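You operate a simulated robot arm through the tools that you are given. There is no shell and no other tool. Be economical: measure what you need, move in short steps, check, and stop when the job is done.

Carry out the task below with a simulated robot arm. There is one attempt and no reset: what you move stays moved.

## Task
Put the green cup in the vacuum box and clear its bubbles.
Fine: Shut the lid, run the pump till they are gone, switch it off, vent the box and open the lid; leave the cup in and the other cup where it is.

Only the result counts: the job must be done as asked and must still hold three seconds after the hand-in. Knocking over, shifting, dropping, spilling or breaking anything else fails it. Lids that push on must go on centred and level and be pressed home; caps that screw on are set level and turned clockwise until they are tight.

## Robot
A 6-joint arm with a two-finger parallel gripper, fixed in place. Base frame: the origin is at the foot of the arm, x ahead of it, y to its left, z up; the work surface is at about z = 850. Units: mm, rad, N and s.
With the tool pointing down near the work surface it reaches from about 240 to 640 mm from the base axis. Its first joint turns from -1.152 to 1.152 rad. Payload 2.7 kg.
Tool frame: the origin (TCP) lies between the finger pads and is the grasp point; the fingertips stand 23 mm ahead of it; z points along the fingers, y is the line along which they close. The gripper opens to 94 mm. The fingers are 38 mm wide and 10 mm thick; the gripper's body (54 by 96 mm) begins 39 mm behind the TCP.
Orientation is that of the tool frame in the base frame, as [roll, pitch, yaw] about the fixed x, y, z axes, in that order (R = Rz(yaw) Ry(pitch) Rx(roll)). With the fingers straight down and closing along the base's y, the tool's x points along the base's -x, its y along +y and its z along -z.

## Interface
- The arm moves only by the tool step_arm. Its argument "commands" is one flat list of numbers, 7 for each row, row after row: the shift along the tool's x, y, z in units of 200 mm (1.0 is 200 mm), then the turn, a rotation vector about the tool's x, y, z in units of 120 degrees (1.0 is 120 degrees), then the closure, from 0 (fully open) to 1 (shut). In form: [x, y, z, ax, ay, az, gripper, x, y, z, ax, ay, az, gripper, ...]. A call has 1 to 12 rows; each row is the pose to reach, as a shift and turn from the pose commanded when the call began, along the tool's axes at that moment. A call with a number of a shift or a turn outside -1 to 1 is refused whole. A row lasts 0.2 s, in which the tool goes at most 50 mm and 0.15 rad; a call with a longer step from one row to the next is refused whole, and so is a gripper value outside its range. A pose out of reach is approached as far as the arm can. The call stops where the force on the tool passes 90 N (or 10 N more than at its start, if that is more) or the arm is blocked; 0.2 s more then pass. The fingers move at their own pace (about 45 mm/s each) and stop on an object; they squeeze with about 36 N. The grip force told is the motor's: it shows also when the fingers shut on nothing. Time passes only in rows, and 0.2 s behind the last, so rows that repeat a pose let the fingers close. The reply holds the time, the measured pose of the TCP, the force on the tool along the base axes, the opening and the grip force, in the units named above and with some noise.
- Cameras (640 x 400 px; columns grow to the right, rows downward): "scene" is fixed at [92, -449.8, 1398.1]; the picture's right is [0.55, -0.83, 0.00], its down [-0.50, -0.34, -0.80] and it looks along [0.66, 0.44, -0.61] (base axes); focal length 313 px, centre (320, 200). "wrist" rides on the gripper at [86, 16, -75] in the tool frame; the picture's right is [-0.18, 0.98, 0.00], its down [-0.58, -0.11, -0.81] and it looks along [-0.79, -0.15, 0.59] (tool axes); focal length 243 px, centre (320, 200). There is no depth. A picture from a camera that has moved, and an enlarged one, comes with that camera's place and axes in the base frame and with its lens.
- grab_frame(camera): a new picture of that camera. It takes no simulated time.
- close_up(camera, box): a new picture of the part [left, top, right, bottom] of that camera's present view, enlarged. It takes no simulated time.
- close_job(): hands the job in; it is judged then, once.

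Work in short steps. Places have to be worked out from the pictures, the camera data and where the tool is seen: move nearer, look again, correct. Check each grasp and each placing, and mend what went wrong. You have 120 turns and 84 pictures in all, those below and enlarged ones among them. Open the gripper and draw the arm clear of the work before you hand the job in, unless the task says otherwise; then end with one line.

The tools are called after "Call:" as name(argument=value, ...) on one line, values as JSON. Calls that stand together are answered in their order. step_arm: Moves the arm, as the interface text tells. Its arguments: {"type":"object","properties":{"commands":{"type":"array"}},"required":["commands"]} The other tools are called the same way: grab_frame (camera) takes a picture; close_up (camera, box) takes an enlarged picture of a part of a camera's view; close_job () hands the job in.

At the start:

```text
t: 0.0
tool_pos: [341.3, -122.1, 1192.7]
orientation: [3.141, 0.0, 3.139]
wrist_force: [0.4, -0.9, 0.4]
opening: 94.2
grip_force: 0.0
```

scene: 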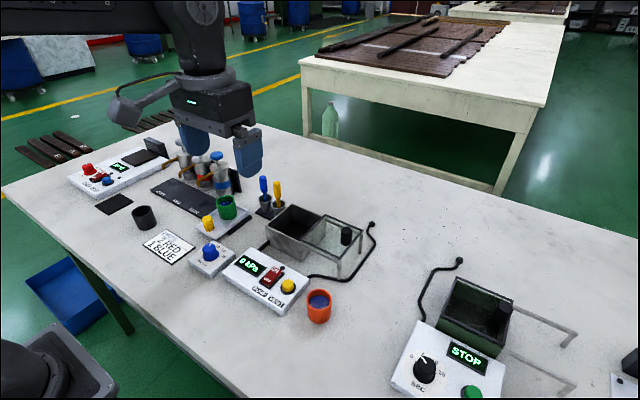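
wrist: 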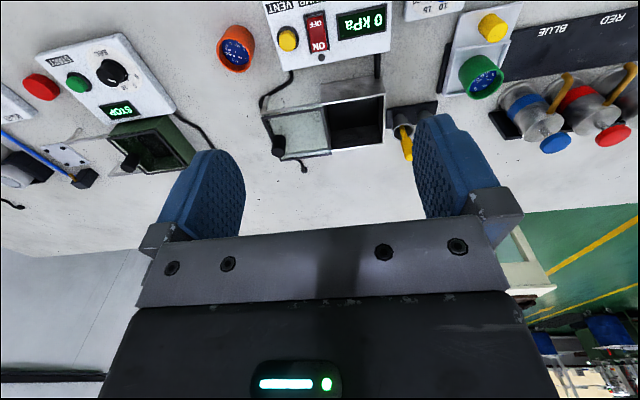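

I start with enlarged looks at the vacuum box, its control panel and the cups.

Call:
close_up(camera="scene", box=[180, 160, 380, 330])

Call:
close_up(camera="wrist", box=[200, 0, 520, 200])

```text
2.35 times, centred on (280, 245) of scene
camera zoom: at [92.0, -449.8, 1398.1], right [0.55, -0.83, 0.0], down [-0.5, -0.34, -0.8], along [0.66, 0.44, -0.61], focal length 736 px, centre (414, 94)
```

zoom: 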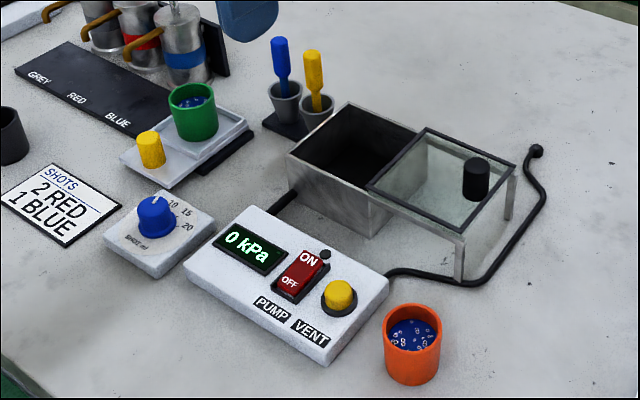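

```text
2.00 times, centred on (360, 100) of wrist
camera zoom: at [253.6, -105.2, 1265.3], right [0.18, 0.98, 0.0], down [0.58, -0.11, 0.81], along [0.79, -0.15, -0.59], focal length 485 px, centre (240, 400)
```

zoom: 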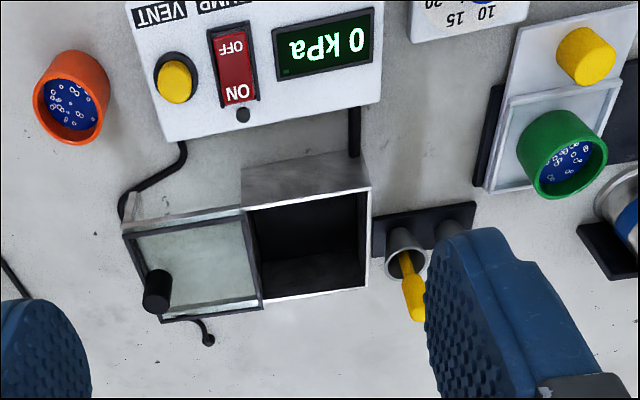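

The green cup stands on a scale at about (475, 90), with its rim near z 918. The box is at about x 472–571, y -146 to -46, with its rim near z 911 and its lid slid open toward -y. I'll move closer to look.

Call:
step_arm(commands=[-0.079, 0.142, 0.123, 0, 0, 0, 0, -0.158, 0.284, 0.246, 0, 0, 0, 0, -0.237, 0.426, 0.369, 0, 0, 0, 0, -0.316, 0.568, 0.492, 0, 0, 0, 0, -0.395, 0.71, 0.615, 0, 0, 0, 0])

Call:
grab_frame(camera="wrist")

Call:
grab_frame(camera="scene")

```text
t: 1.2
tool_pos: [419.0, 20.4, 1067.3]
orientation: [3.141, -0.001, 3.141]
wrist_force: [0.8, 1.3, -0.2]
opening: 94.0
grip_force: 0.0
```

```text
79 pictures are left
camera wrist: at [332.7, 37.8, 1140.5], right [0.18, 0.98, 0.0], down [0.58, -0.11, 0.81], along [0.79, -0.15, -0.59], focal length 243 px, centre (320, 200)
```

wrist: 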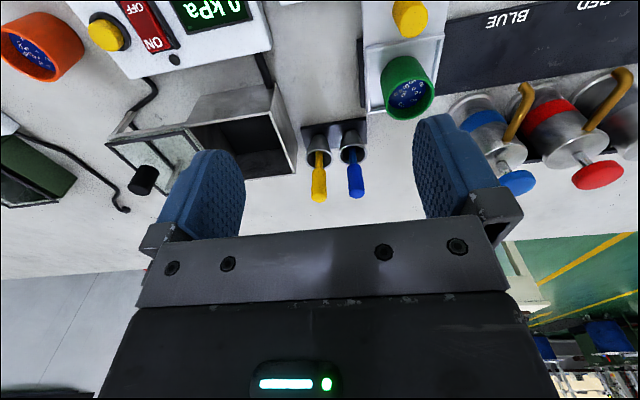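

```text
78 pictures are left
```

scene: 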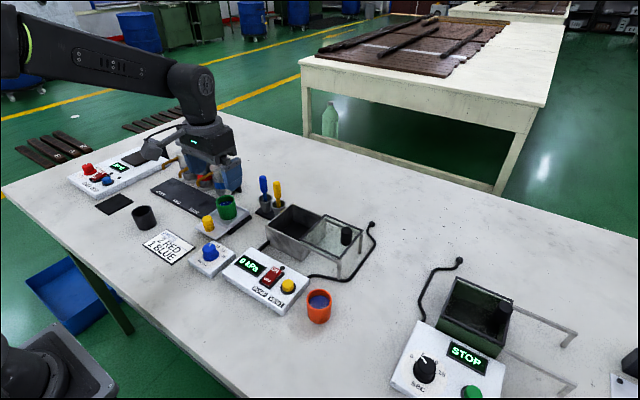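

The view is clear, so I'll zoom in on the cup and its neighbours, then on the box, for precise positions.

Call:
close_up(camera="wrist", box=[300, 0, 620, 200])

Call:
close_up(camera="wrist", box=[80, 0, 320, 220])

```text
2.00 times, centred on (460, 100) of wrist
camera zoom: at [332.7, 37.8, 1140.5], right [0.18, 0.98, 0.0], down [0.58, -0.11, 0.81], along [0.79, -0.15, -0.59], focal length 485 px, centre (40, 400)
```

zoom: 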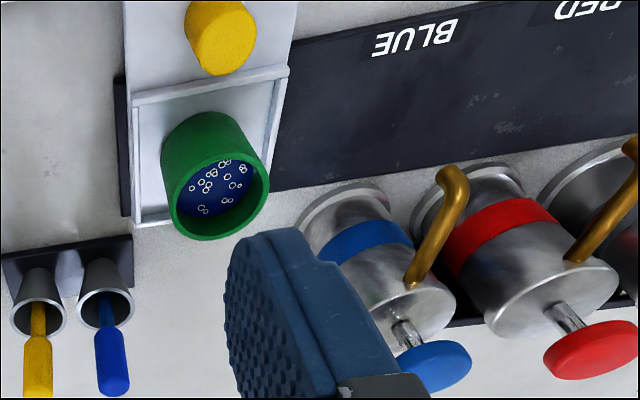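

```text
1.82 times, centred on (200, 110) of wrist
camera zoom: at [332.7, 37.8, 1140.5], right [0.18, 0.98, 0.0], down [0.58, -0.11, 0.81], along [0.79, -0.15, -0.59], focal length 441 px, centre (538, 364)
```

zoom: 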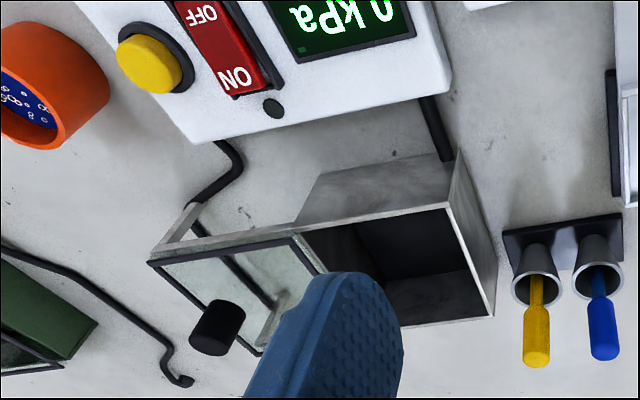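

Triangulating puts the cup rim centre at about (487, 103, 908), with a diameter near 48 mm. I'll hover over it and check.

Call:
step_arm(commands=[-0.085, 0.103, 0.1275, 0, 0, 0, 0, -0.17, 0.206, 0.255, 0, 0, 0, 0, -0.255, 0.31, 0.3825, 0, 0, 0, 0, -0.34, 0.413, 0.51, 0, 0, 0, 0])

Call:
grab_frame(camera="wrist")

Call:
close_up(camera="scene", box=[150, 120, 310, 280])

```text
t: 2.2
tool_pos: [487.5, 101.1, 965.4]
orientation: [-3.141, 0.0, 3.141]
wrist_force: [-0.1, 0.3, -0.4]
opening: 93.9
grip_force: 0.1
```

```text
75 pictures are left
camera wrist: at [402.0, 119.0, 1038.7], right [0.18, 0.98, 0.0], down [0.58, -0.11, 0.81], along [0.79, -0.15, -0.59], focal length 243 px, centre (320, 200)
```

wrist: 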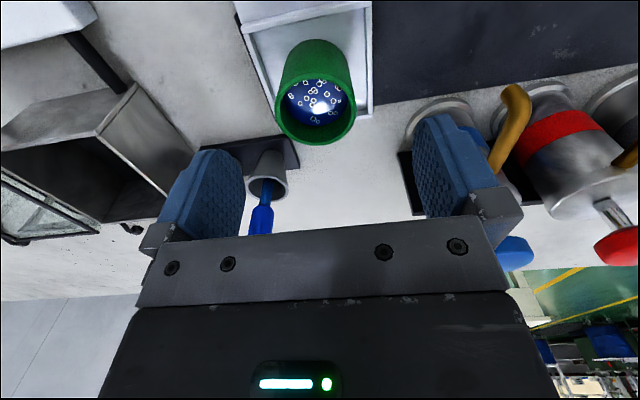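

```text
2.50 times, centred on (230, 200) of scene
camera zoom: at [92.0, -449.8, 1398.1], right [0.55, -0.83, 0.0], down [-0.5, -0.34, -0.8], along [0.66, 0.44, -0.61], focal length 782 px, centre (545, 200)
```

zoom: 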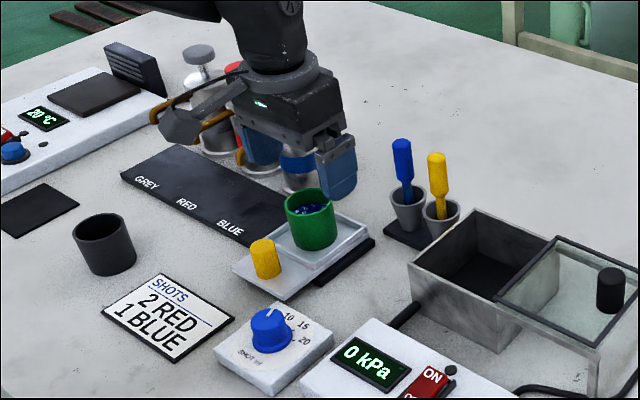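

The hover view confirms the cup centre at about (486, 102.5), with its base near z 867. I'll descend to z 900 with the fingers open, then close them.

Call:
step_arm(commands=[0.0075, 0.007, 0.11, 0, 0, 0, 0, 0.0075, 0.007, 0.22, 0, 0, 0, 0, 0.0075, 0.007, 0.327, 0, 0, 0, 0])

Call:
grab_frame(camera="wrist")

```text
t: 3.0
tool_pos: [486.4, 103.1, 900.0]
orientation: [-3.141, -0.001, 3.141]
wrist_force: [0.5, 0.1, 0.1]
opening: 93.9
grip_force: 0.1
```

```text
73 pictures are left
camera wrist: at [400.2, 120.8, 973.7], right [0.18, 0.98, 0.0], down [0.58, -0.11, 0.81], along [0.79, -0.15, -0.59], focal length 243 px, centre (320, 200)
```

wrist: 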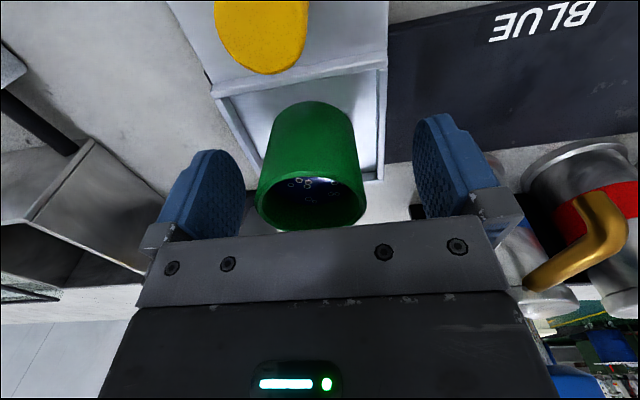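

The cup sits centred between the pads, so I'll close on it.

Call:
step_arm(commands=[0.01, 0, 0, 0, 0, 0, 0.3, 0.01, 0, 0, 0, 0, 0, 0.6, 0.01, 0, 0, 0, 0, 0, 1, 0.01, 0, 0, 0, 0, 0, 1, 0.01, 0, 0, 0, 0, 0, 1, 0.01, 0, 0, 0, 0, 0, 1])

```text
t: 4.4
tool_pos: [484.9, 103.2, 902.1]
orientation: [3.141, -0.002, -3.141]
wrist_force: [-1.4, -0.2, -0.6]
opening: 46.6
grip_force: 35.6
```

The grip is good: the opening is 46.6 mm and the fingers squeeze. I'll lift it gently to z 1030.

Call:
step_arm(commands=[0, 0, -0.04, 0, 0, 0, 1, 0, 0, -0.1, 0, 0, 0, 1, 0, 0, -0.2, 0, 0, 0, 1, 0, 0, -0.31, 0, 0, 0, 1, 0, 0, -0.42, 0, 0, 0, 1, 0, 0, -0.53, 0, 0, 0, 1, 0, 0, -0.61, 0, 0, 0, 1, 0, 0, -0.65, 0, 0, 0, 1])

Call:
grab_frame(camera="wrist")

Call:
close_up(camera="scene", box=[180, 110, 400, 310])

```text
t: 6.2
tool_pos: [483.6, 105.5, 1031.9]
orientation: [-3.14, 0.0, -3.14]
wrist_force: [0.2, 0.7, -0.5]
opening: 46.8
grip_force: 36.2
```

```text
72 pictures are left
camera wrist: at [397.1, 121.9, 1106.2], right [0.18, 0.98, 0.0], down [0.58, -0.11, 0.81], along [0.79, -0.15, -0.59], focal length 243 px, centre (320, 200)
```

wrist: 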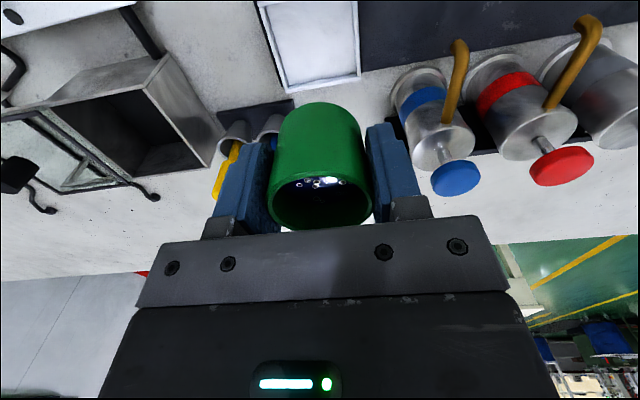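

```text
2.00 times, centred on (290, 210) of scene
camera zoom: at [92.0, -449.8, 1398.1], right [0.55, -0.83, 0.0], down [-0.5, -0.34, -0.8], along [0.66, 0.44, -0.61], focal length 626 px, centre (380, 180)
```

zoom: 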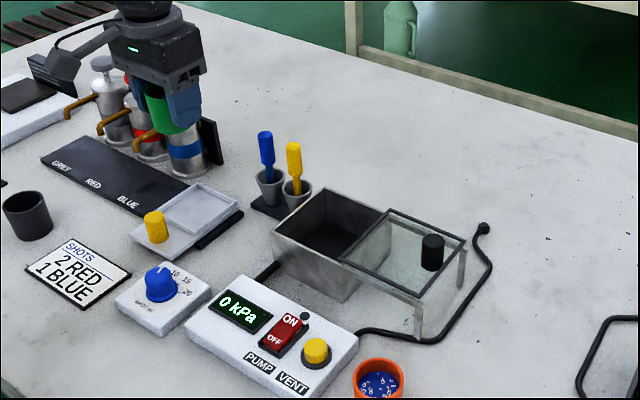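

The cup is lifted cleanly. I'll carry it at this height to above the box opening, near (518, -97).

Call:
step_arm(commands=[-0.005, -0.03, 0, 0, 0, 0, 1, -0.015, -0.1, 0, 0, 0, 0, 1, -0.03, -0.2, 0, 0, 0, 0, 1, -0.05, -0.31, 0, 0, 0, 0, 1, -0.07, -0.42, 0, 0, 0, 0, 1, -0.09, -0.53, 0, 0, 0, 0, 1, -0.11, -0.64, 0, 0, 0, 0, 1, -0.13, -0.75, 0, 0, 0, 0, 1, -0.145, -0.85, 0, 0, 0, 0, 1, -0.16, -0.93, 0, 0, 0, 0, 1, -0.168, -0.975, 0, 0, 0, 0, 1, -0.17, -0.99, 0, 0, 0, 0, 1])

Call:
grab_frame(camera="wrist")

Call:
close_up(camera="scene", box=[220, 110, 400, 290])

```text
t: 8.8
tool_pos: [517.7, -94.7, 1032.3]
orientation: [-3.142, 0.0, -3.141]
wrist_force: [-0.4, -0.2, -0.4]
opening: 46.3
grip_force: 36.1
```

```text
70 pictures are left
camera wrist: at [430.8, -77.4, 1105.4], right [0.18, 0.98, 0.0], down [0.58, -0.11, 0.81], along [0.79, -0.15, -0.59], focal length 243 px, centre (320, 200)
```

wrist: 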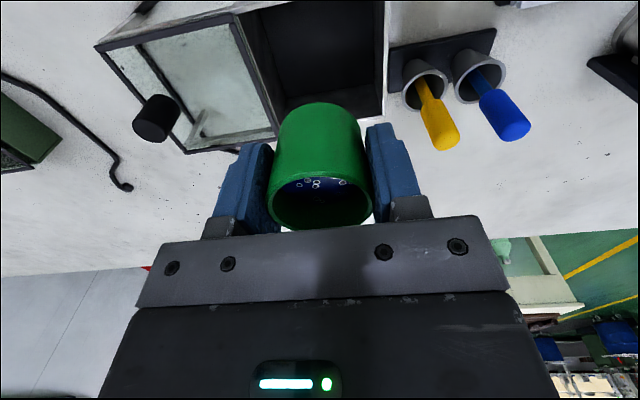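

```text
2.22 times, centred on (310, 200) of scene
camera zoom: at [92.0, -449.8, 1398.1], right [0.55, -0.83, 0.0], down [-0.5, -0.34, -0.8], along [0.66, 0.44, -0.61], focal length 695 px, centre (342, 200)
```

zoom: 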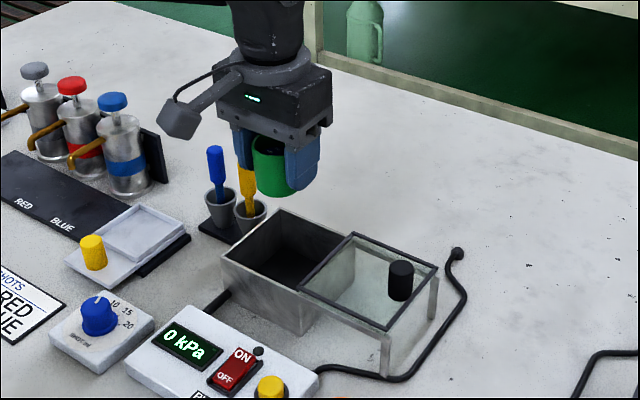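

The opening centre works out to about (520, -96). I'll nudge onto it, descend to z 955 just above the rim, and look again.

Call:
step_arm(commands=[-0.01, -0.008, 0.05, 0, 0, 0, 1, -0.01, -0.008, 0.13, 0, 0, 0, 1, -0.01, -0.008, 0.23, 0, 0, 0, 1, -0.01, -0.008, 0.32, 0, 0, 0, 1, -0.01, -0.008, 0.37, 0, 0, 0, 1, -0.01, -0.008, 0.385, 0, 0, 0, 1])

Call:
grab_frame(camera="wrist")

Call:
close_up(camera="scene", box=[240, 150, 380, 290])

```text
t: 10.2
tool_pos: [522.0, -96.2, 955.5]
orientation: [3.141, 0.0, 3.141]
wrist_force: [-0.1, -0.2, -0.8]
opening: 46.5
grip_force: 35.9
```

```text
68 pictures are left
camera wrist: at [434.8, -79.6, 1027.7], right [0.18, 0.98, 0.0], down [0.58, -0.11, 0.81], along [0.79, -0.15, -0.59], focal length 243 px, centre (320, 200)
```

wrist: 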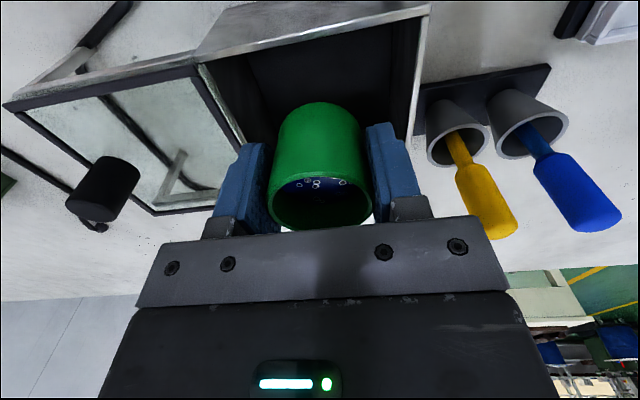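

```text
2.86 times, centred on (310, 220) of scene
camera zoom: at [92.0, -449.8, 1398.1], right [0.55, -0.83, 0.0], down [-0.5, -0.34, -0.8], along [0.66, 0.44, -0.61], focal length 894 px, centre (349, 143)
```

zoom: 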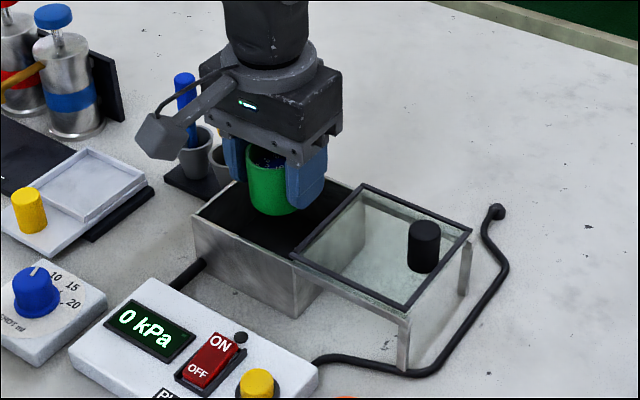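

The cup and fingers have about 13 mm to each side wall. I'll lower it into the box, to z 893.

Call:
step_arm(commands=[0, 0.005, 0.06, 0, 0, 0, 1, 0, 0.005, 0.13, 0, 0, 0, 1, 0, 0.005, 0.2, 0, 0, 0, 1, 0, 0.005, 0.26, 0, 0, 0, 1, 0, 0.005, 0.3, 0, 0, 0, 1, 0, 0.005, 0.31, 0, 0, 0, 1])

Call:
close_up(camera="scene", box=[240, 150, 380, 290])

Call:
grab_frame(camera="wrist")

```text
t: 11.6
tool_pos: [520.6, -94.2, 892.0]
orientation: [-3.14, -0.001, 3.141]
wrist_force: [0.5, -0.6, -0.8]
opening: 46.7
grip_force: 35.8
```

```text
2.86 times, centred on (310, 220) of scene
camera zoom: at [92.0, -449.8, 1398.1], right [0.55, -0.83, 0.0], down [-0.5, -0.34, -0.8], along [0.66, 0.44, -0.61], focal length 894 px, centre (349, 143)
```

zoom: 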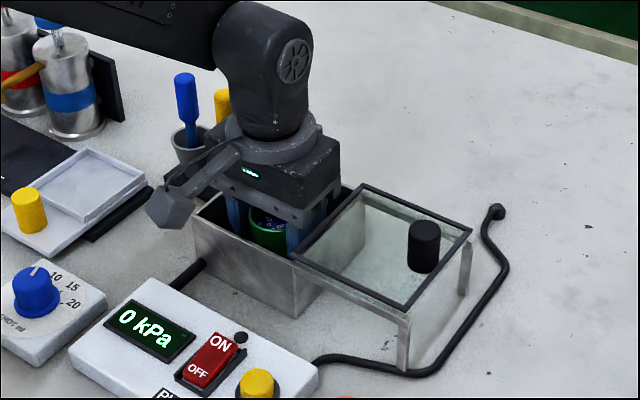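

```text
65 pictures are left
camera wrist: at [433.5, -78.2, 964.8], right [0.18, 0.98, 0.0], down [0.58, -0.11, 0.81], along [0.79, -0.15, -0.59], focal length 243 px, centre (320, 200)
```

wrist: 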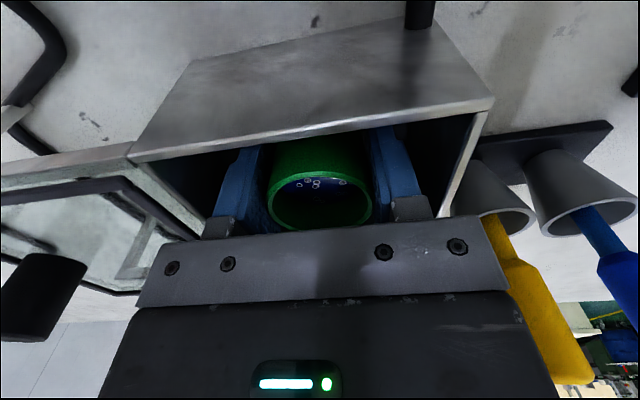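

There's no contact yet. I'll go down in 2 mm steps and watch the force.

Call:
step_arm(commands=[0, 0, 0.01, 0, 0, 0, 1, 0, 0, 0.02, 0, 0, 0, 1, 0, 0, 0.02, 0, 0, 0, 1])

```text
t: 12.4
tool_pos: [520.0, -94.1, 890.1]
orientation: [3.141, 0.002, -3.14]
wrist_force: [-2.5, 0.5, 14.9]
opening: 46.6
grip_force: 36.0
```

A 15 N upward force means the cup is on the box floor. I'll release by opening to about 60 mm only.

Call:
step_arm(commands=[0, 0, -0.005, 0, 0, 0, 0.48, 0, 0, -0.005, 0, 0, 0, 0.4, 0, 0, -0.005, 0, 0, 0, 0.36, 0, 0, -0.005, 0, 0, 0, 0.36])

Call:
grab_frame(camera="wrist")

```text
t: 13.4
tool_pos: [519.9, -95.5, 889.4]
orientation: [3.141, 0.0, -3.141]
wrist_force: [0.1, 0.4, -0.8]
opening: 60.4
grip_force: 0.1
```

```text
64 pictures are left
camera wrist: at [433.8, -78.2, 961.9], right [0.18, 0.98, 0.0], down [0.58, -0.11, 0.81], along [0.79, -0.15, -0.59], focal length 243 px, centre (320, 200)
```

wrist: 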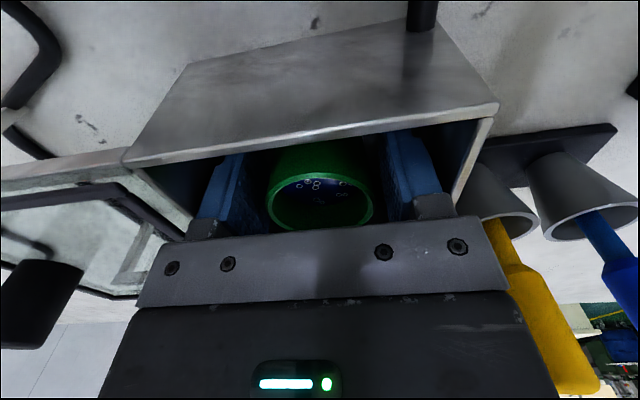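

Both pads are clear of the cup. I'll raise straight up to about z 1050 with the opening unchanged and look from there.

Call:
step_arm(commands=[0, 0, -0.05, 0, 0, 0, 0.36, 0, 0, -0.15, 0, 0, 0, 0.36, 0, 0, -0.3, 0, 0, 0, 0.36, 0, 0, -0.5, 0, 0, 0, 0.36, 0, 0, -0.7, 0, 0, 0, 0.36, 0, 0, -0.8, 0, 0, 0, 0.36])

Call:
close_up(camera="scene", box=[220, 170, 400, 330])

Call:
grab_frame(camera="wrist")

```text
t: 14.8
tool_pos: [518.0, -95.0, 1050.3]
orientation: [3.141, 0.0, 3.14]
wrist_force: [0.4, -0.7, 0.1]
opening: 60.0
grip_force: 0.0
```

```text
2.50 times, centred on (310, 250) of scene
camera zoom: at [92.0, -449.8, 1398.1], right [0.55, -0.83, 0.0], down [-0.5, -0.34, -0.8], along [0.66, 0.44, -0.61], focal length 782 px, centre (345, 75)
```

zoom: 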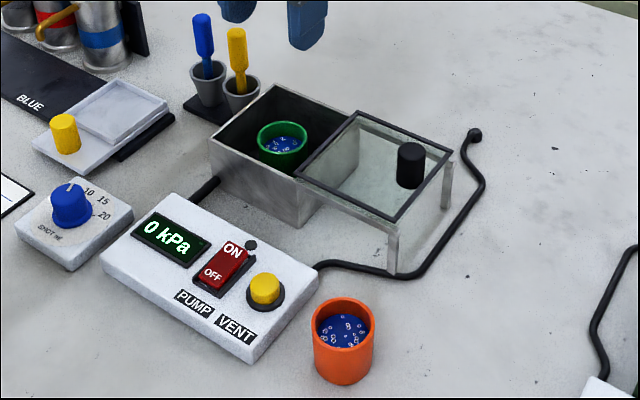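

```text
62 pictures are left
camera wrist: at [431.4, -78.2, 1122.3], right [0.18, 0.98, 0.0], down [0.58, -0.11, 0.81], along [0.79, -0.15, -0.59], focal length 243 px, centre (320, 200)
```

wrist: 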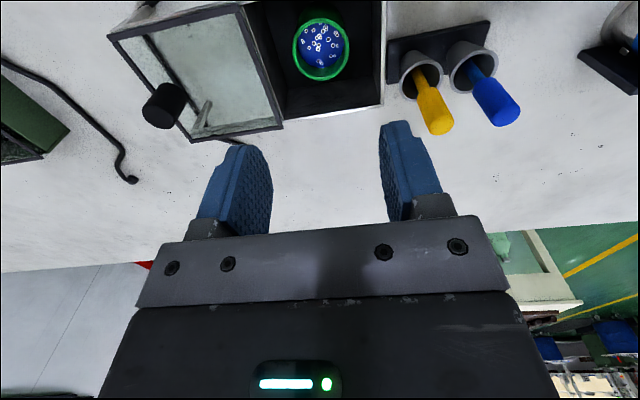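

The cup stands upright in the box. The lid knob is at about (524, -229), z 918–950, so I'll hover above it and verify.

Call:
step_arm(commands=[-0.005, -0.13, 0, 0, 0, 0, 0.36, -0.015, -0.33, 0, 0, 0, 0, 0.36, -0.025, -0.53, 0, 0, 0, 0, 0.36, -0.03, -0.67, 0.1, 0, 0, 0, 0.36, -0.03, -0.67, 0.3, 0, 0, 0, 0.36])

Call:
grab_frame(camera="wrist")

Call:
close_up(camera="scene", box=[260, 150, 420, 310])

```text
t: 16.0
tool_pos: [525.6, -228.2, 989.8]
orientation: [-3.14, 0.0, -3.14]
wrist_force: [-0.5, 0.5, 0.0]
opening: 60.2
grip_force: 0.0
```

```text
61 pictures are left
camera wrist: at [439.3, -210.3, 1063.8], right [0.18, 0.98, 0.0], down [0.58, -0.11, 0.81], along [0.79, -0.15, -0.59], focal length 243 px, centre (320, 200)
```

wrist: 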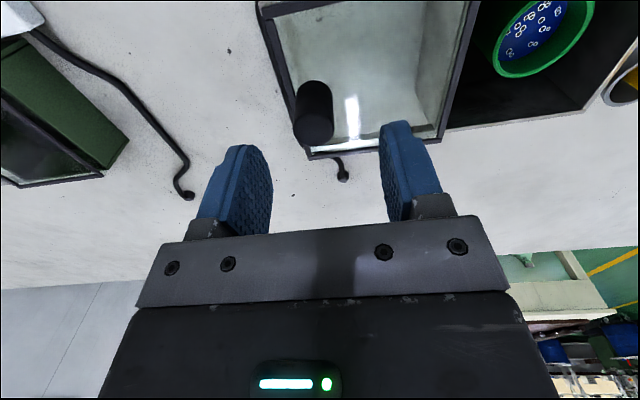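

```text
2.50 times, centred on (340, 230) of scene
camera zoom: at [92.0, -449.8, 1398.1], right [0.55, -0.83, 0.0], down [-0.5, -0.34, -0.8], along [0.66, 0.44, -0.61], focal length 782 px, centre (270, 125)
```

zoom: 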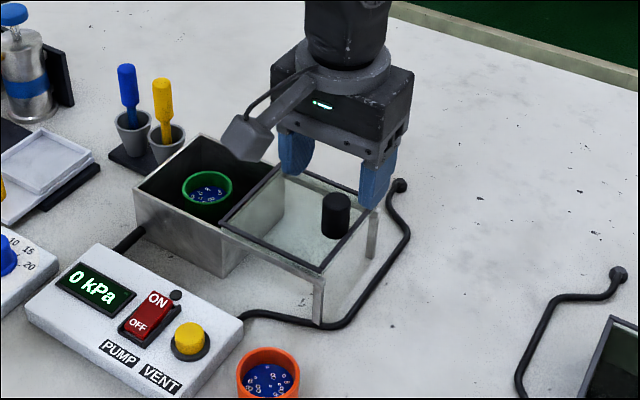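

The knob top is at about (525, -230), as expected. I'll lower around it to z 948 and close.

Call:
step_arm(commands=[0, -0.01, 0.1, 0, 0, 0, 0.36, 0, -0.01, 0.2, 0, 0, 0, 0.36, 0, -0.01, 0.21, 0, 0, 0, 0.5, 0, -0.01, 0.21, 0, 0, 0, 0.7, 0, -0.01, 0.21, 0, 0, 0, 0.85, 0, -0.01, 0.21, 0, 0, 0, 0.9, 0, -0.01, 0.21, 0, 0, 0, 0.9])

Call:
grab_frame(camera="wrist")

Call:
close_up(camera="scene", box=[260, 150, 420, 310])

```text
t: 17.6
tool_pos: [524.9, -229.0, 947.2]
orientation: [-3.141, 0.0, -3.141]
wrist_force: [-0.7, -1.6, -2.7]
opening: 23.5
grip_force: 44.9
```

```text
59 pictures are left
camera wrist: at [438.7, -212.8, 1021.1], right [0.18, 0.98, 0.0], down [0.58, -0.11, 0.81], along [0.79, -0.15, -0.59], focal length 243 px, centre (320, 200)
```

wrist: 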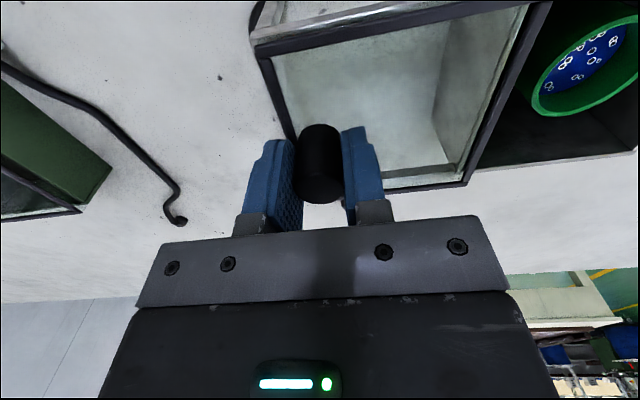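

```text
2.50 times, centred on (340, 230) of scene
camera zoom: at [92.0, -449.9, 1398.1], right [0.55, -0.83, 0.0], down [-0.5, -0.34, -0.8], along [0.66, 0.44, -0.61], focal length 782 px, centre (270, 125)
```

zoom: 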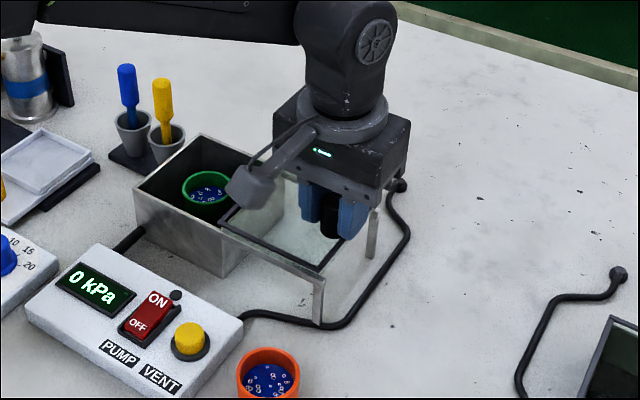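

The knob is gripped (opening 23.5 mm). I'll slide the lid 20 mm along +y as a test.

Call:
step_arm(commands=[0, 0.025, 0, 0, 0, 0, 0.9, 0, 0.05, 0, 0, 0, 0, 0.9, 0, 0.075, 0, 0, 0, 0, 0.9, 0, 0.1, 0, 0, 0, 0, 0.9])

Call:
close_up(camera="scene", box=[260, 150, 420, 310])

```text
t: 18.6
tool_pos: [524.7, -210.4, 948.0]
orientation: [3.141, 0.002, -3.141]
wrist_force: [2.3, 0.9, -1.0]
opening: 23.6
grip_force: 44.7
```

```text
2.50 times, centred on (340, 230) of scene
camera zoom: at [92.1, -449.8, 1398.1], right [0.55, -0.83, 0.0], down [-0.5, -0.34, -0.8], along [0.66, 0.44, -0.61], focal length 782 px, centre (270, 125)
```

zoom: 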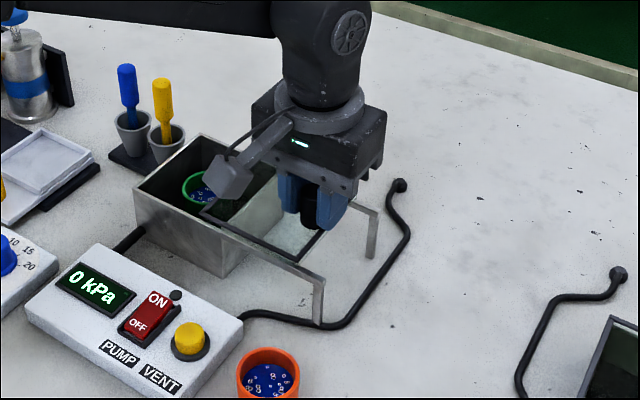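

The lid slides freely, so I'll move on another 68 mm and check.

Call:
step_arm(commands=[0, 0.06, 0, 0, 0, 0, 0.9, 0, 0.12, 0, 0, 0, 0, 0.9, 0, 0.18, 0, 0, 0, 0, 0.9, 0, 0.24, 0, 0, 0, 0, 0.9, 0, 0.29, 0, 0, 0, 0, 0.9, 0, 0.32, 0, 0, 0, 0, 0.9, 0, 0.34, 0, 0, 0, 0, 0.9])

Call:
close_up(camera="scene", box=[260, 170, 380, 290])

Call:
grab_frame(camera="wrist")

```text
t: 20.2
tool_pos: [525.7, -143.7, 947.1]
orientation: [-3.141, -0.003, -3.141]
wrist_force: [-19.6, -0.2, 5.3]
opening: 23.6
grip_force: 45.2
```

```text
3.33 times, centred on (320, 230) of scene
camera zoom: at [91.4, -449.8, 1398.2], right [0.55, -0.83, 0.0], down [-0.5, -0.34, -0.8], along [0.66, 0.44, -0.61], focal length 1043 px, centre (320, 100)
```

zoom: 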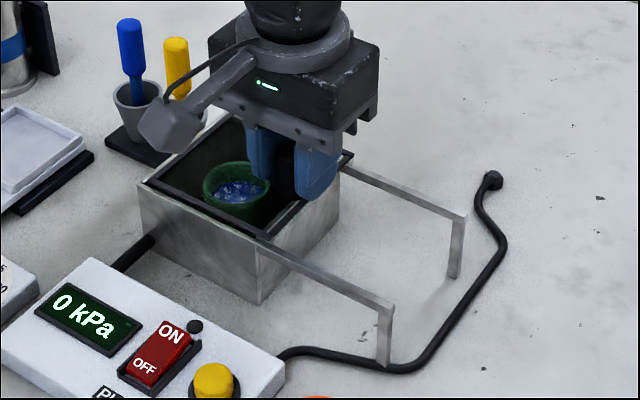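

```text
55 pictures are left
camera wrist: at [439.1, -125.8, 1021.4], right [0.18, 0.98, 0.0], down [0.58, -0.11, 0.8], along [0.79, -0.15, -0.59], focal length 243 px, centre (320, 200)
```

wrist: 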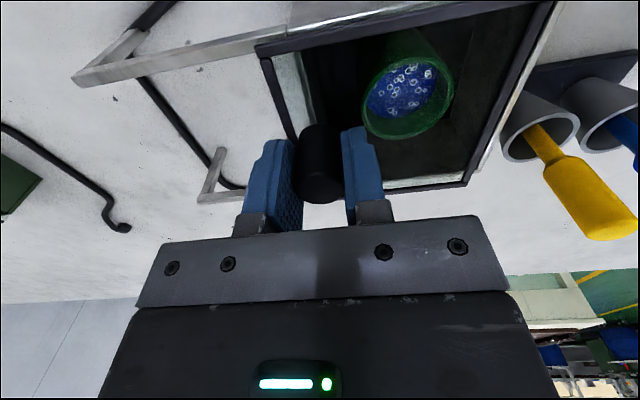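

The lid is nearly shut, but a -20 N side force shows slight binding against a rail. I'll ease 1.5 mm toward -x and continue in small +y steps.

Call:
step_arm(commands=[0.0075, 0.0, 0, 0, 0, 0, 0.9, 0.0075, 0.01, 0, 0, 0, 0, 0.9, 0.0075, 0.02, 0, 0, 0, 0, 0.9])

Call:
close_up(camera="scene", box=[260, 180, 340, 260])

```text
t: 21.0
tool_pos: [526.4, -139.9, 948.7]
orientation: [-3.142, 0.003, -3.142]
wrist_force: [-0.3, -0.9, -5.1]
opening: 23.5
grip_force: 44.9
```

```text
5.00 times, centred on (300, 220) of scene
camera zoom: at [92.1, -449.8, 1398.1], right [0.55, -0.83, 0.0], down [-0.5, -0.34, -0.8], along [0.66, 0.44, -0.61], focal length 1564 px, centre (420, 100)
```

zoom: 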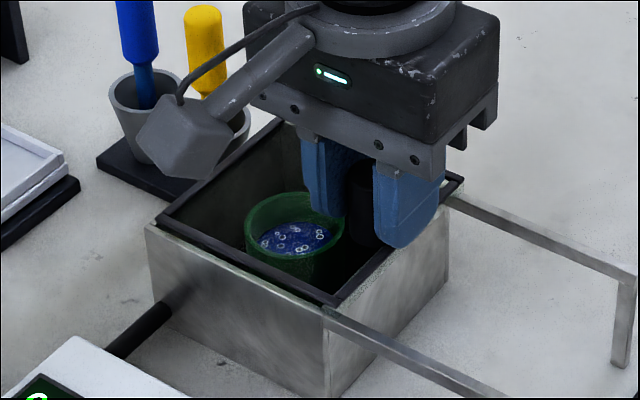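

The side force is gone and the lid looks nearly aligned. I'll keep pushing in 2 mm steps until I feel an end stop.

Call:
step_arm(commands=[0, 0.01, 0, 0, 0, 0, 0.9, 0, 0.02, 0, 0, 0, 0, 0.9, 0, 0.02, 0, 0, 0, 0, 0.9])

Call:
close_up(camera="scene", box=[260, 180, 340, 260])

```text
t: 21.8
tool_pos: [524.6, -134.6, 947.6]
orientation: [3.14, 0.003, 3.14]
wrist_force: [8.7, 0.3, -3.5]
opening: 23.6
grip_force: 44.9
```

```text
5.00 times, centred on (300, 220) of scene
camera zoom: at [92.3, -449.8, 1398.1], right [0.55, -0.83, 0.0], down [-0.5, -0.34, -0.8], along [0.66, 0.44, -0.61], focal length 1564 px, centre (420, 100)
```

zoom: 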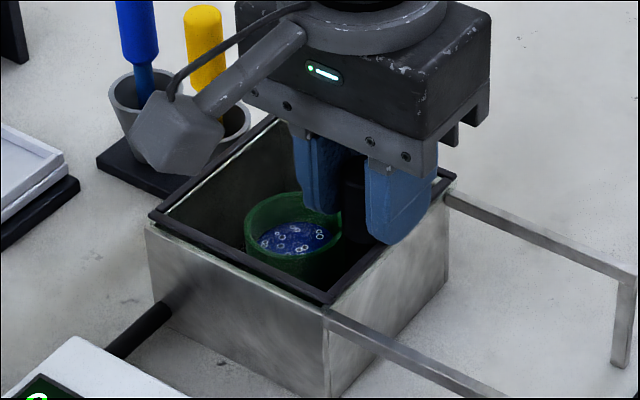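

There's no stop yet. I'll try 4 mm more.

Call:
step_arm(commands=[0.003, 0.01, 0, 0, 0, 0, 0.9, 0.003, 0.02, 0, 0, 0, 0, 0.9, 0.003, 0.02, 0, 0, 0, 0, 0.9])

Call:
close_up(camera="scene", box=[260, 180, 340, 260])

Call:
grab_frame(camera="wrist")

```text
t: 22.6
tool_pos: [524.7, -130.3, 948.5]
orientation: [-3.141, 0.006, 3.14]
wrist_force: [28.7, -1.7, -11.8]
opening: 23.5
grip_force: 45.1
```

```text
5.00 times, centred on (300, 220) of scene
camera zoom: at [93.0, -449.9, 1398.0], right [0.55, -0.83, 0.0], down [-0.51, -0.34, -0.8], along [0.66, 0.44, -0.61], focal length 1564 px, centre (420, 100)
```

zoom: 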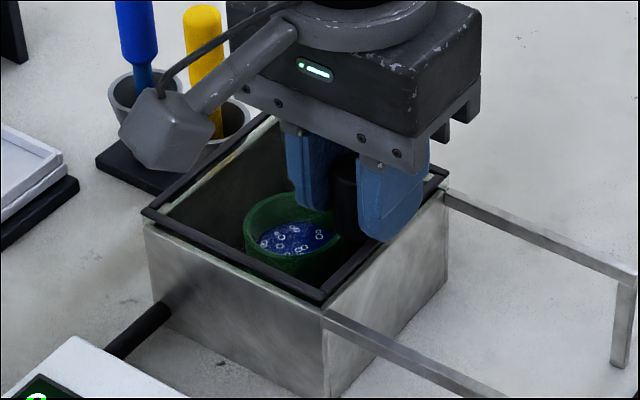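

```text
51 pictures are left
camera wrist: at [438.5, -113.9, 1020.7], right [0.18, 0.98, 0.0], down [0.58, -0.11, 0.81], along [0.8, -0.15, -0.59], focal length 243 px, centre (320, 200)
```

wrist: 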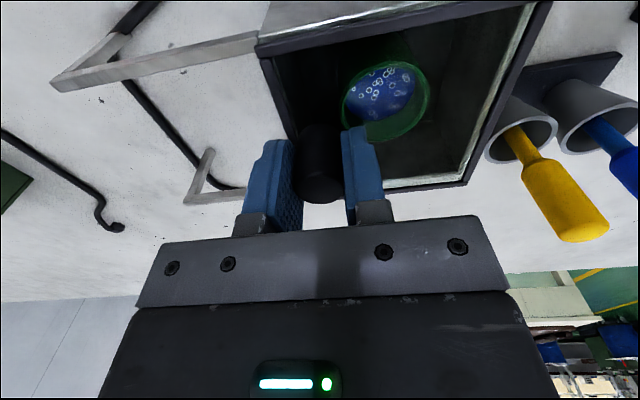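

The lid looks about aligned, or slightly past. The side force reflects strain in the grip, so I'll release, rise and take clear pictures.

Call:
step_arm(commands=[0, 0, 0, 0, 0, 0, 0.7, 0, 0, 0, 0, 0, 0, 0.6, 0, 0, 0, 0, 0, 0, 0.6, 0, 0, -0.15, 0, 0, 0, 0.6, 0, 0, -0.35, 0, 0, 0, 0.6, 0, 0, -0.6, 0, 0, 0, 0.6, 0, 0, -0.7, 0, 0, 0, 0.6])

Call:
close_up(camera="scene", box=[260, 180, 340, 260])

Call:
grab_frame(camera="wrist")

```text
t: 24.2
tool_pos: [521.7, -129.2, 1087.9]
orientation: [-3.141, 0.001, -3.139]
wrist_force: [0.0, 0.1, -1.1]
opening: 37.6
grip_force: 0.0
```

```text
5.00 times, centred on (300, 220) of scene
camera zoom: at [92.0, -449.8, 1398.1], right [0.55, -0.83, 0.0], down [-0.5, -0.34, -0.8], along [0.66, 0.44, -0.61], focal length 1564 px, centre (420, 100)
```

zoom: 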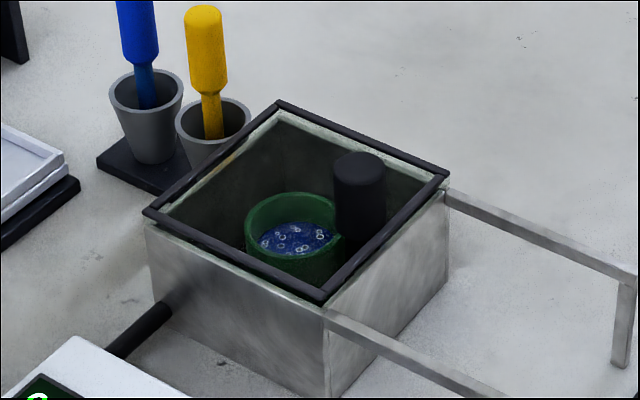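

```text
49 pictures are left
camera wrist: at [435.9, -112.1, 1161.4], right [0.18, 0.98, 0.0], down [0.58, -0.11, 0.81], along [0.79, -0.15, -0.59], focal length 243 px, centre (320, 200)
```

wrist: 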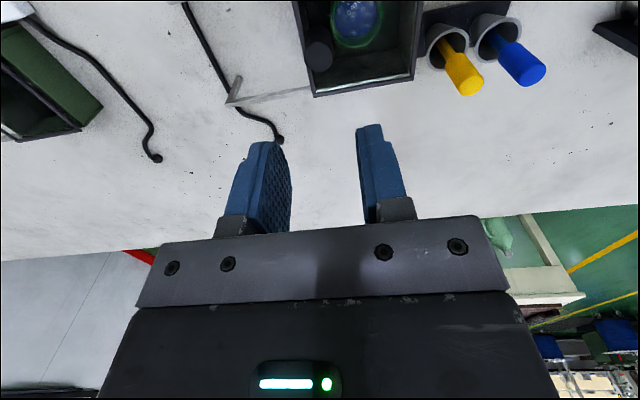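

The lid covers the box; the gauge will show whether it seals. The rocker's ON end is near (403, -131), its OFF end near (376, -131) and the vent near (385, -177). I'll move above the switch, closing the fingers and yawing 90° so the narrow side lies along the rocker.

Call:
step_arm(commands=[0.05, 0, 0.03, 0, 0, 0.068, 1, 0.11, 0, 0.07, 0, 0, 0.136, 1, 0.17, 0, 0.11, 0, 0, 0.204, 1, 0.23, 0, 0.15, 0, 0, 0.272, 1, 0.29, 0, 0.19, 0, 0, 0.34, 1, 0.35, 0, 0.23, 0, 0, 0.408, 1, 0.41, 0, 0.27, 0, 0, 0.476, 1, 0.47, 0, 0.31, 0, 0, 0.544, 1, 0.53, 0, 0.35, 0, 0, 0.612, 1, 0.57, 0, 0.39, 0, 0, 0.681, 1, 0.6, -0.01, 0.44, 0, 0, 0.75, 1, 0.6, -0.01, 0.44, 0, 0, 0.75, 1])

Call:
grab_frame(camera="wrist")

Call:
close_up(camera="scene", box=[210, 160, 370, 320])

```text
t: 26.8
tool_pos: [403.8, -132.2, 999.2]
orientation: [-3.141, 0.001, 1.568]
wrist_force: [0.4, 0.8, -0.2]
opening: 0.1
grip_force: 36.2
```

```text
48 pictures are left
camera wrist: at [419.8, -44.8, 1072.3], right [0.98, -0.19, 0.0], down [-0.11, -0.58, 0.81], along [-0.15, -0.79, -0.59], focal length 243 px, centre (320, 200)
```

wrist: 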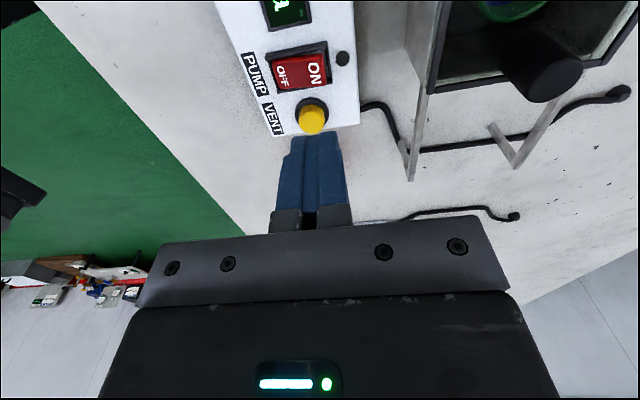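

```text
2.50 times, centred on (290, 240) of scene
camera zoom: at [92.0, -449.8, 1398.1], right [0.55, -0.83, 0.0], down [-0.5, -0.34, -0.8], along [0.66, 0.44, -0.61], focal length 782 px, centre (395, 100)
```

zoom: 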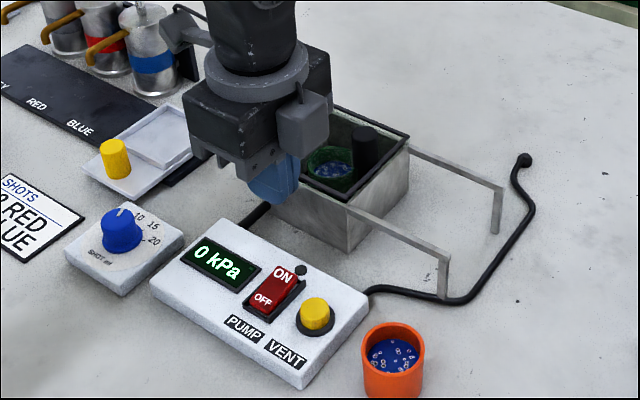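

I'll zoom in on the switch from this wrist view to fix its position and see whether the black dot sticks up.

Call:
close_up(camera="wrist", box=[230, 0, 390, 140])

Call:
close_up(camera="scene", box=[265, 255, 315, 305])

```text
2.86 times, centred on (310, 70) of wrist
camera zoom: at [419.8, -44.8, 1072.3], right [0.98, -0.19, 0.0], down [-0.11, -0.58, 0.81], along [-0.15, -0.79, -0.59], focal length 693 px, centre (349, 571)
```

zoom: 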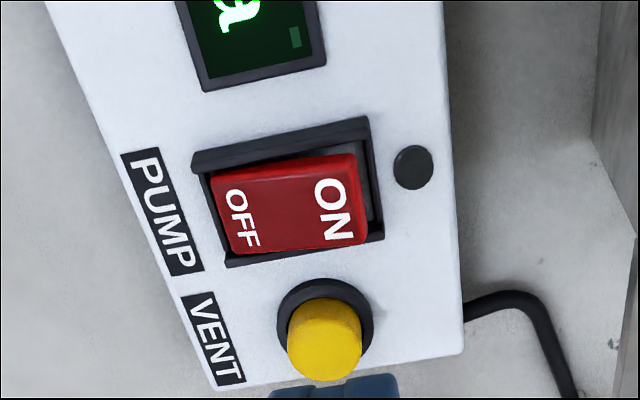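

```text
8.00 times, centred on (290, 280) of scene
camera zoom: at [92.0, -449.8, 1398.1], right [0.55, -0.83, 0.0], down [-0.5, -0.34, -0.8], along [0.66, 0.44, -0.61], focal length 2503 px, centre (560, -440)
```

zoom: 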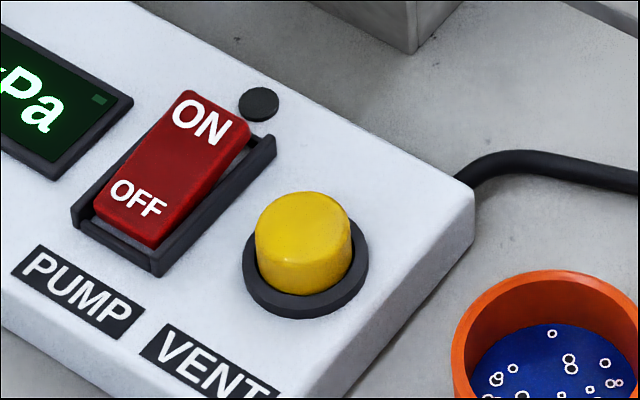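

The ON end is raised, at about (406, -133, 885). I'll descend at x 400, stopping just above the rocker at z 912, and check.

Call:
step_arm(commands=[-0.009, -0.019, 0.15, 0, 0, 0, 1, -0.009, -0.019, 0.3, 0, 0, 0, 1, -0.009, -0.019, 0.4, 0, 0, 0, 1, -0.009, -0.019, 0.435, 0, 0, 0, 1])

Call:
close_up(camera="scene", box=[235, 225, 325, 315])

Call:
grab_frame(camera="wrist")

```text
t: 27.8
tool_pos: [398.3, -133.3, 910.6]
orientation: [3.14, 0.002, 1.572]
wrist_force: [-0.1, 0.4, -0.3]
opening: 0.0
grip_force: 35.7
```

```text
4.44 times, centred on (280, 270) of scene
camera zoom: at [92.0, -449.8, 1398.1], right [0.55, -0.83, 0.0], down [-0.5, -0.34, -0.8], along [0.66, 0.44, -0.61], focal length 1390 px, centre (498, -111)
```

zoom: 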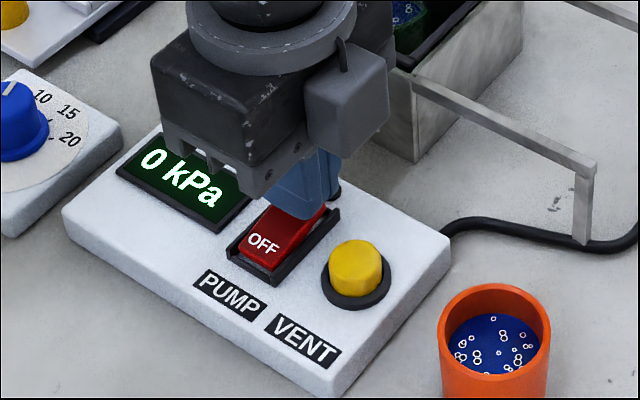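

```text
43 pictures are left
camera wrist: at [414.6, -47.7, 985.5], right [0.98, -0.18, 0.0], down [-0.11, -0.58, 0.81], along [-0.15, -0.79, -0.59], focal length 243 px, centre (320, 200)
```

wrist: 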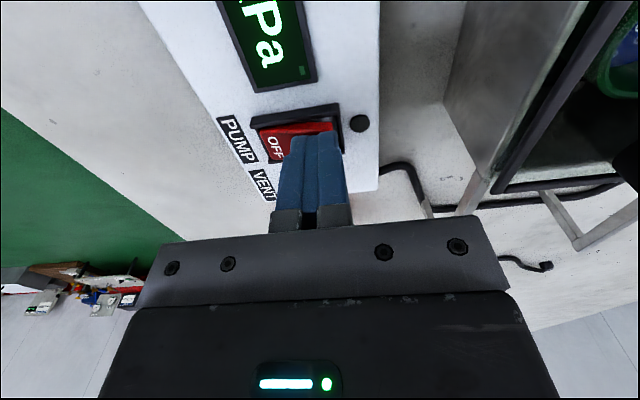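

The fingertips are over the ON end. I'll press down 10 mm in small steps.

Call:
step_arm(commands=[0, 0.005, 0.015, 0, 0, 0, 1, 0, 0.005, 0.03, 0, 0, 0, 1, 0, 0.005, 0.045, 0, 0, 0, 1, 0, 0.005, 0.05, 0, 0, 0, 1])

Call:
close_up(camera="scene", box=[235, 225, 325, 315])

```text
t: 28.8
tool_pos: [401.3, -134.0, 906.9]
orientation: [3.135, 0.002, 1.571]
wrist_force: [-16.0, 20.6, 64.7]
opening: 0.1
grip_force: 35.7
```

```text
4.44 times, centred on (280, 270) of scene
camera zoom: at [90.8, -449.0, 1398.5], right [0.55, -0.83, 0.0], down [-0.5, -0.34, -0.8], along [0.66, 0.44, -0.61], focal length 1390 px, centre (498, -111)
```

zoom: 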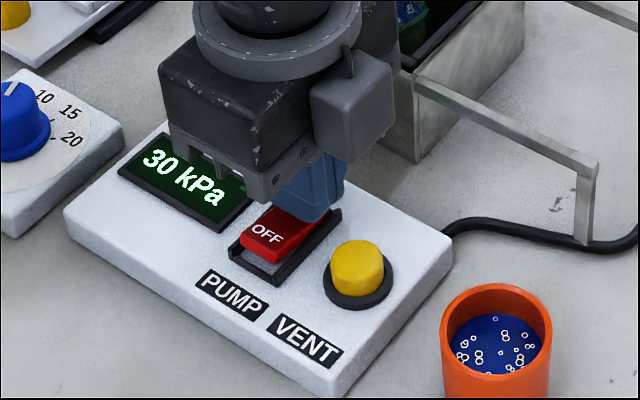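

The rocker flipped and the gauge is climbing (30 kPa), so the lid seals. I'll back off and watch.

Call:
step_arm(commands=[0, 0.005, 0, 0, 0, 0, 1, 0, 0.005, -0.1, 0, 0, 0, 1, 0, 0.005, -0.2, 0, 0, 0, 1])

Call:
close_up(camera="scene", box=[230, 180, 350, 300])

```text
t: 29.6
tool_pos: [401.1, -136.1, 943.9]
orientation: [-3.139, 0.0, 1.57]
wrist_force: [0.4, -0.6, -0.3]
opening: 0.0
grip_force: 36.1
```

```text
3.33 times, centred on (290, 240) of scene
camera zoom: at [92.0, -449.8, 1398.1], right [0.55, -0.83, 0.0], down [-0.5, -0.34, -0.8], along [0.66, 0.44, -0.61], focal length 1043 px, centre (420, 67)
```

zoom: 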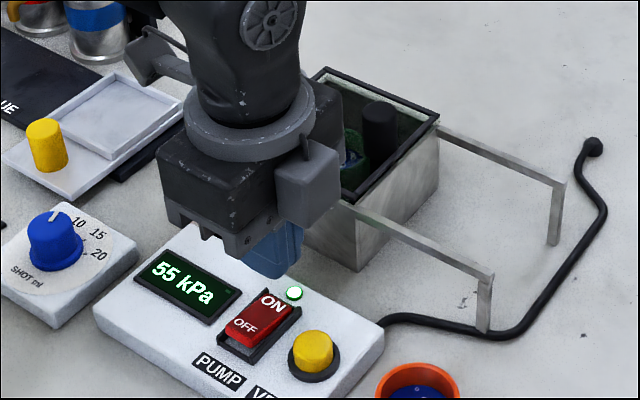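

The pump lamp is on and the gauge reads 55 kPa. I'll move over to the OFF end, which also uncovers the cup, and watch the bubbles.

Call:
step_arm(commands=[0.005, -0.07, -0.1, 0, 0, 0, 1, 0.005, -0.145, -0.15, 0, 0, 0, 1])

Call:
close_up(camera="scene", box=[220, 180, 340, 300])

```text
t: 30.2
tool_pos: [373.4, -134.4, 971.8]
orientation: [-3.14, 0.0, 1.571]
wrist_force: [0.7, 0.7, 0.1]
opening: 0.0
grip_force: 35.7
```

```text
3.33 times, centred on (280, 240) of scene
camera zoom: at [92.0, -449.8, 1398.1], right [0.55, -0.83, 0.0], down [-0.5, -0.34, -0.8], along [0.66, 0.44, -0.61], focal length 1043 px, centre (453, 67)
```

zoom: 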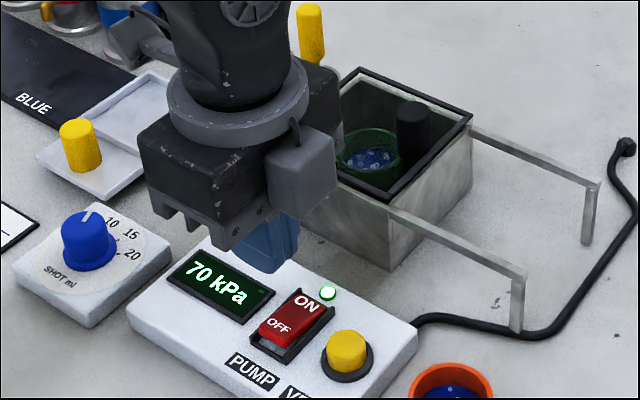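

The cup is visible now and the gauge reads 70 kPa. I'll hold for 1.2 s and look at the bubbles.

Call:
step_arm(commands=[0, 0, 0, 0, 0, 0, 1, 0, 0, 0, 0, 0, 0, 1, 0, 0, 0, 0, 0, 0, 1, 0, 0, 0, 0, 0, 0, 1, 0, 0, 0, 0, 0, 0, 1])

Call:
close_up(camera="scene", box=[260, 195, 330, 290])

```text
t: 31.4
tool_pos: [374.1, -135.1, 971.2]
orientation: [-3.14, 0.002, 1.57]
wrist_force: [-0.2, 0.0, -1.4]
opening: 0.0
grip_force: 36.5
```

```text
4.21 times, centred on (295, 242) of scene
camera zoom: at [92.0, -449.8, 1398.1], right [0.55, -0.83, 0.0], down [-0.5, -0.34, -0.8], along [0.66, 0.44, -0.61], focal length 1317 px, centre (425, 21)
```

zoom: 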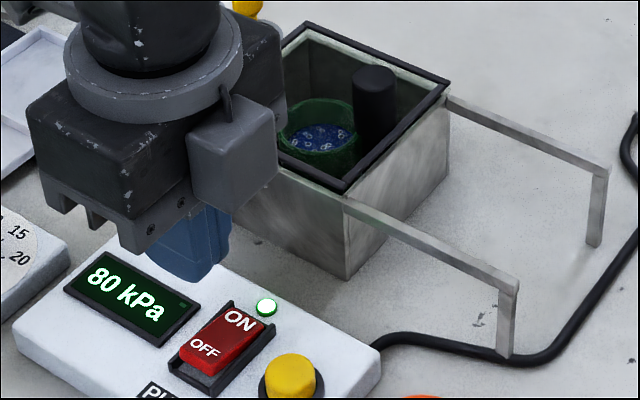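

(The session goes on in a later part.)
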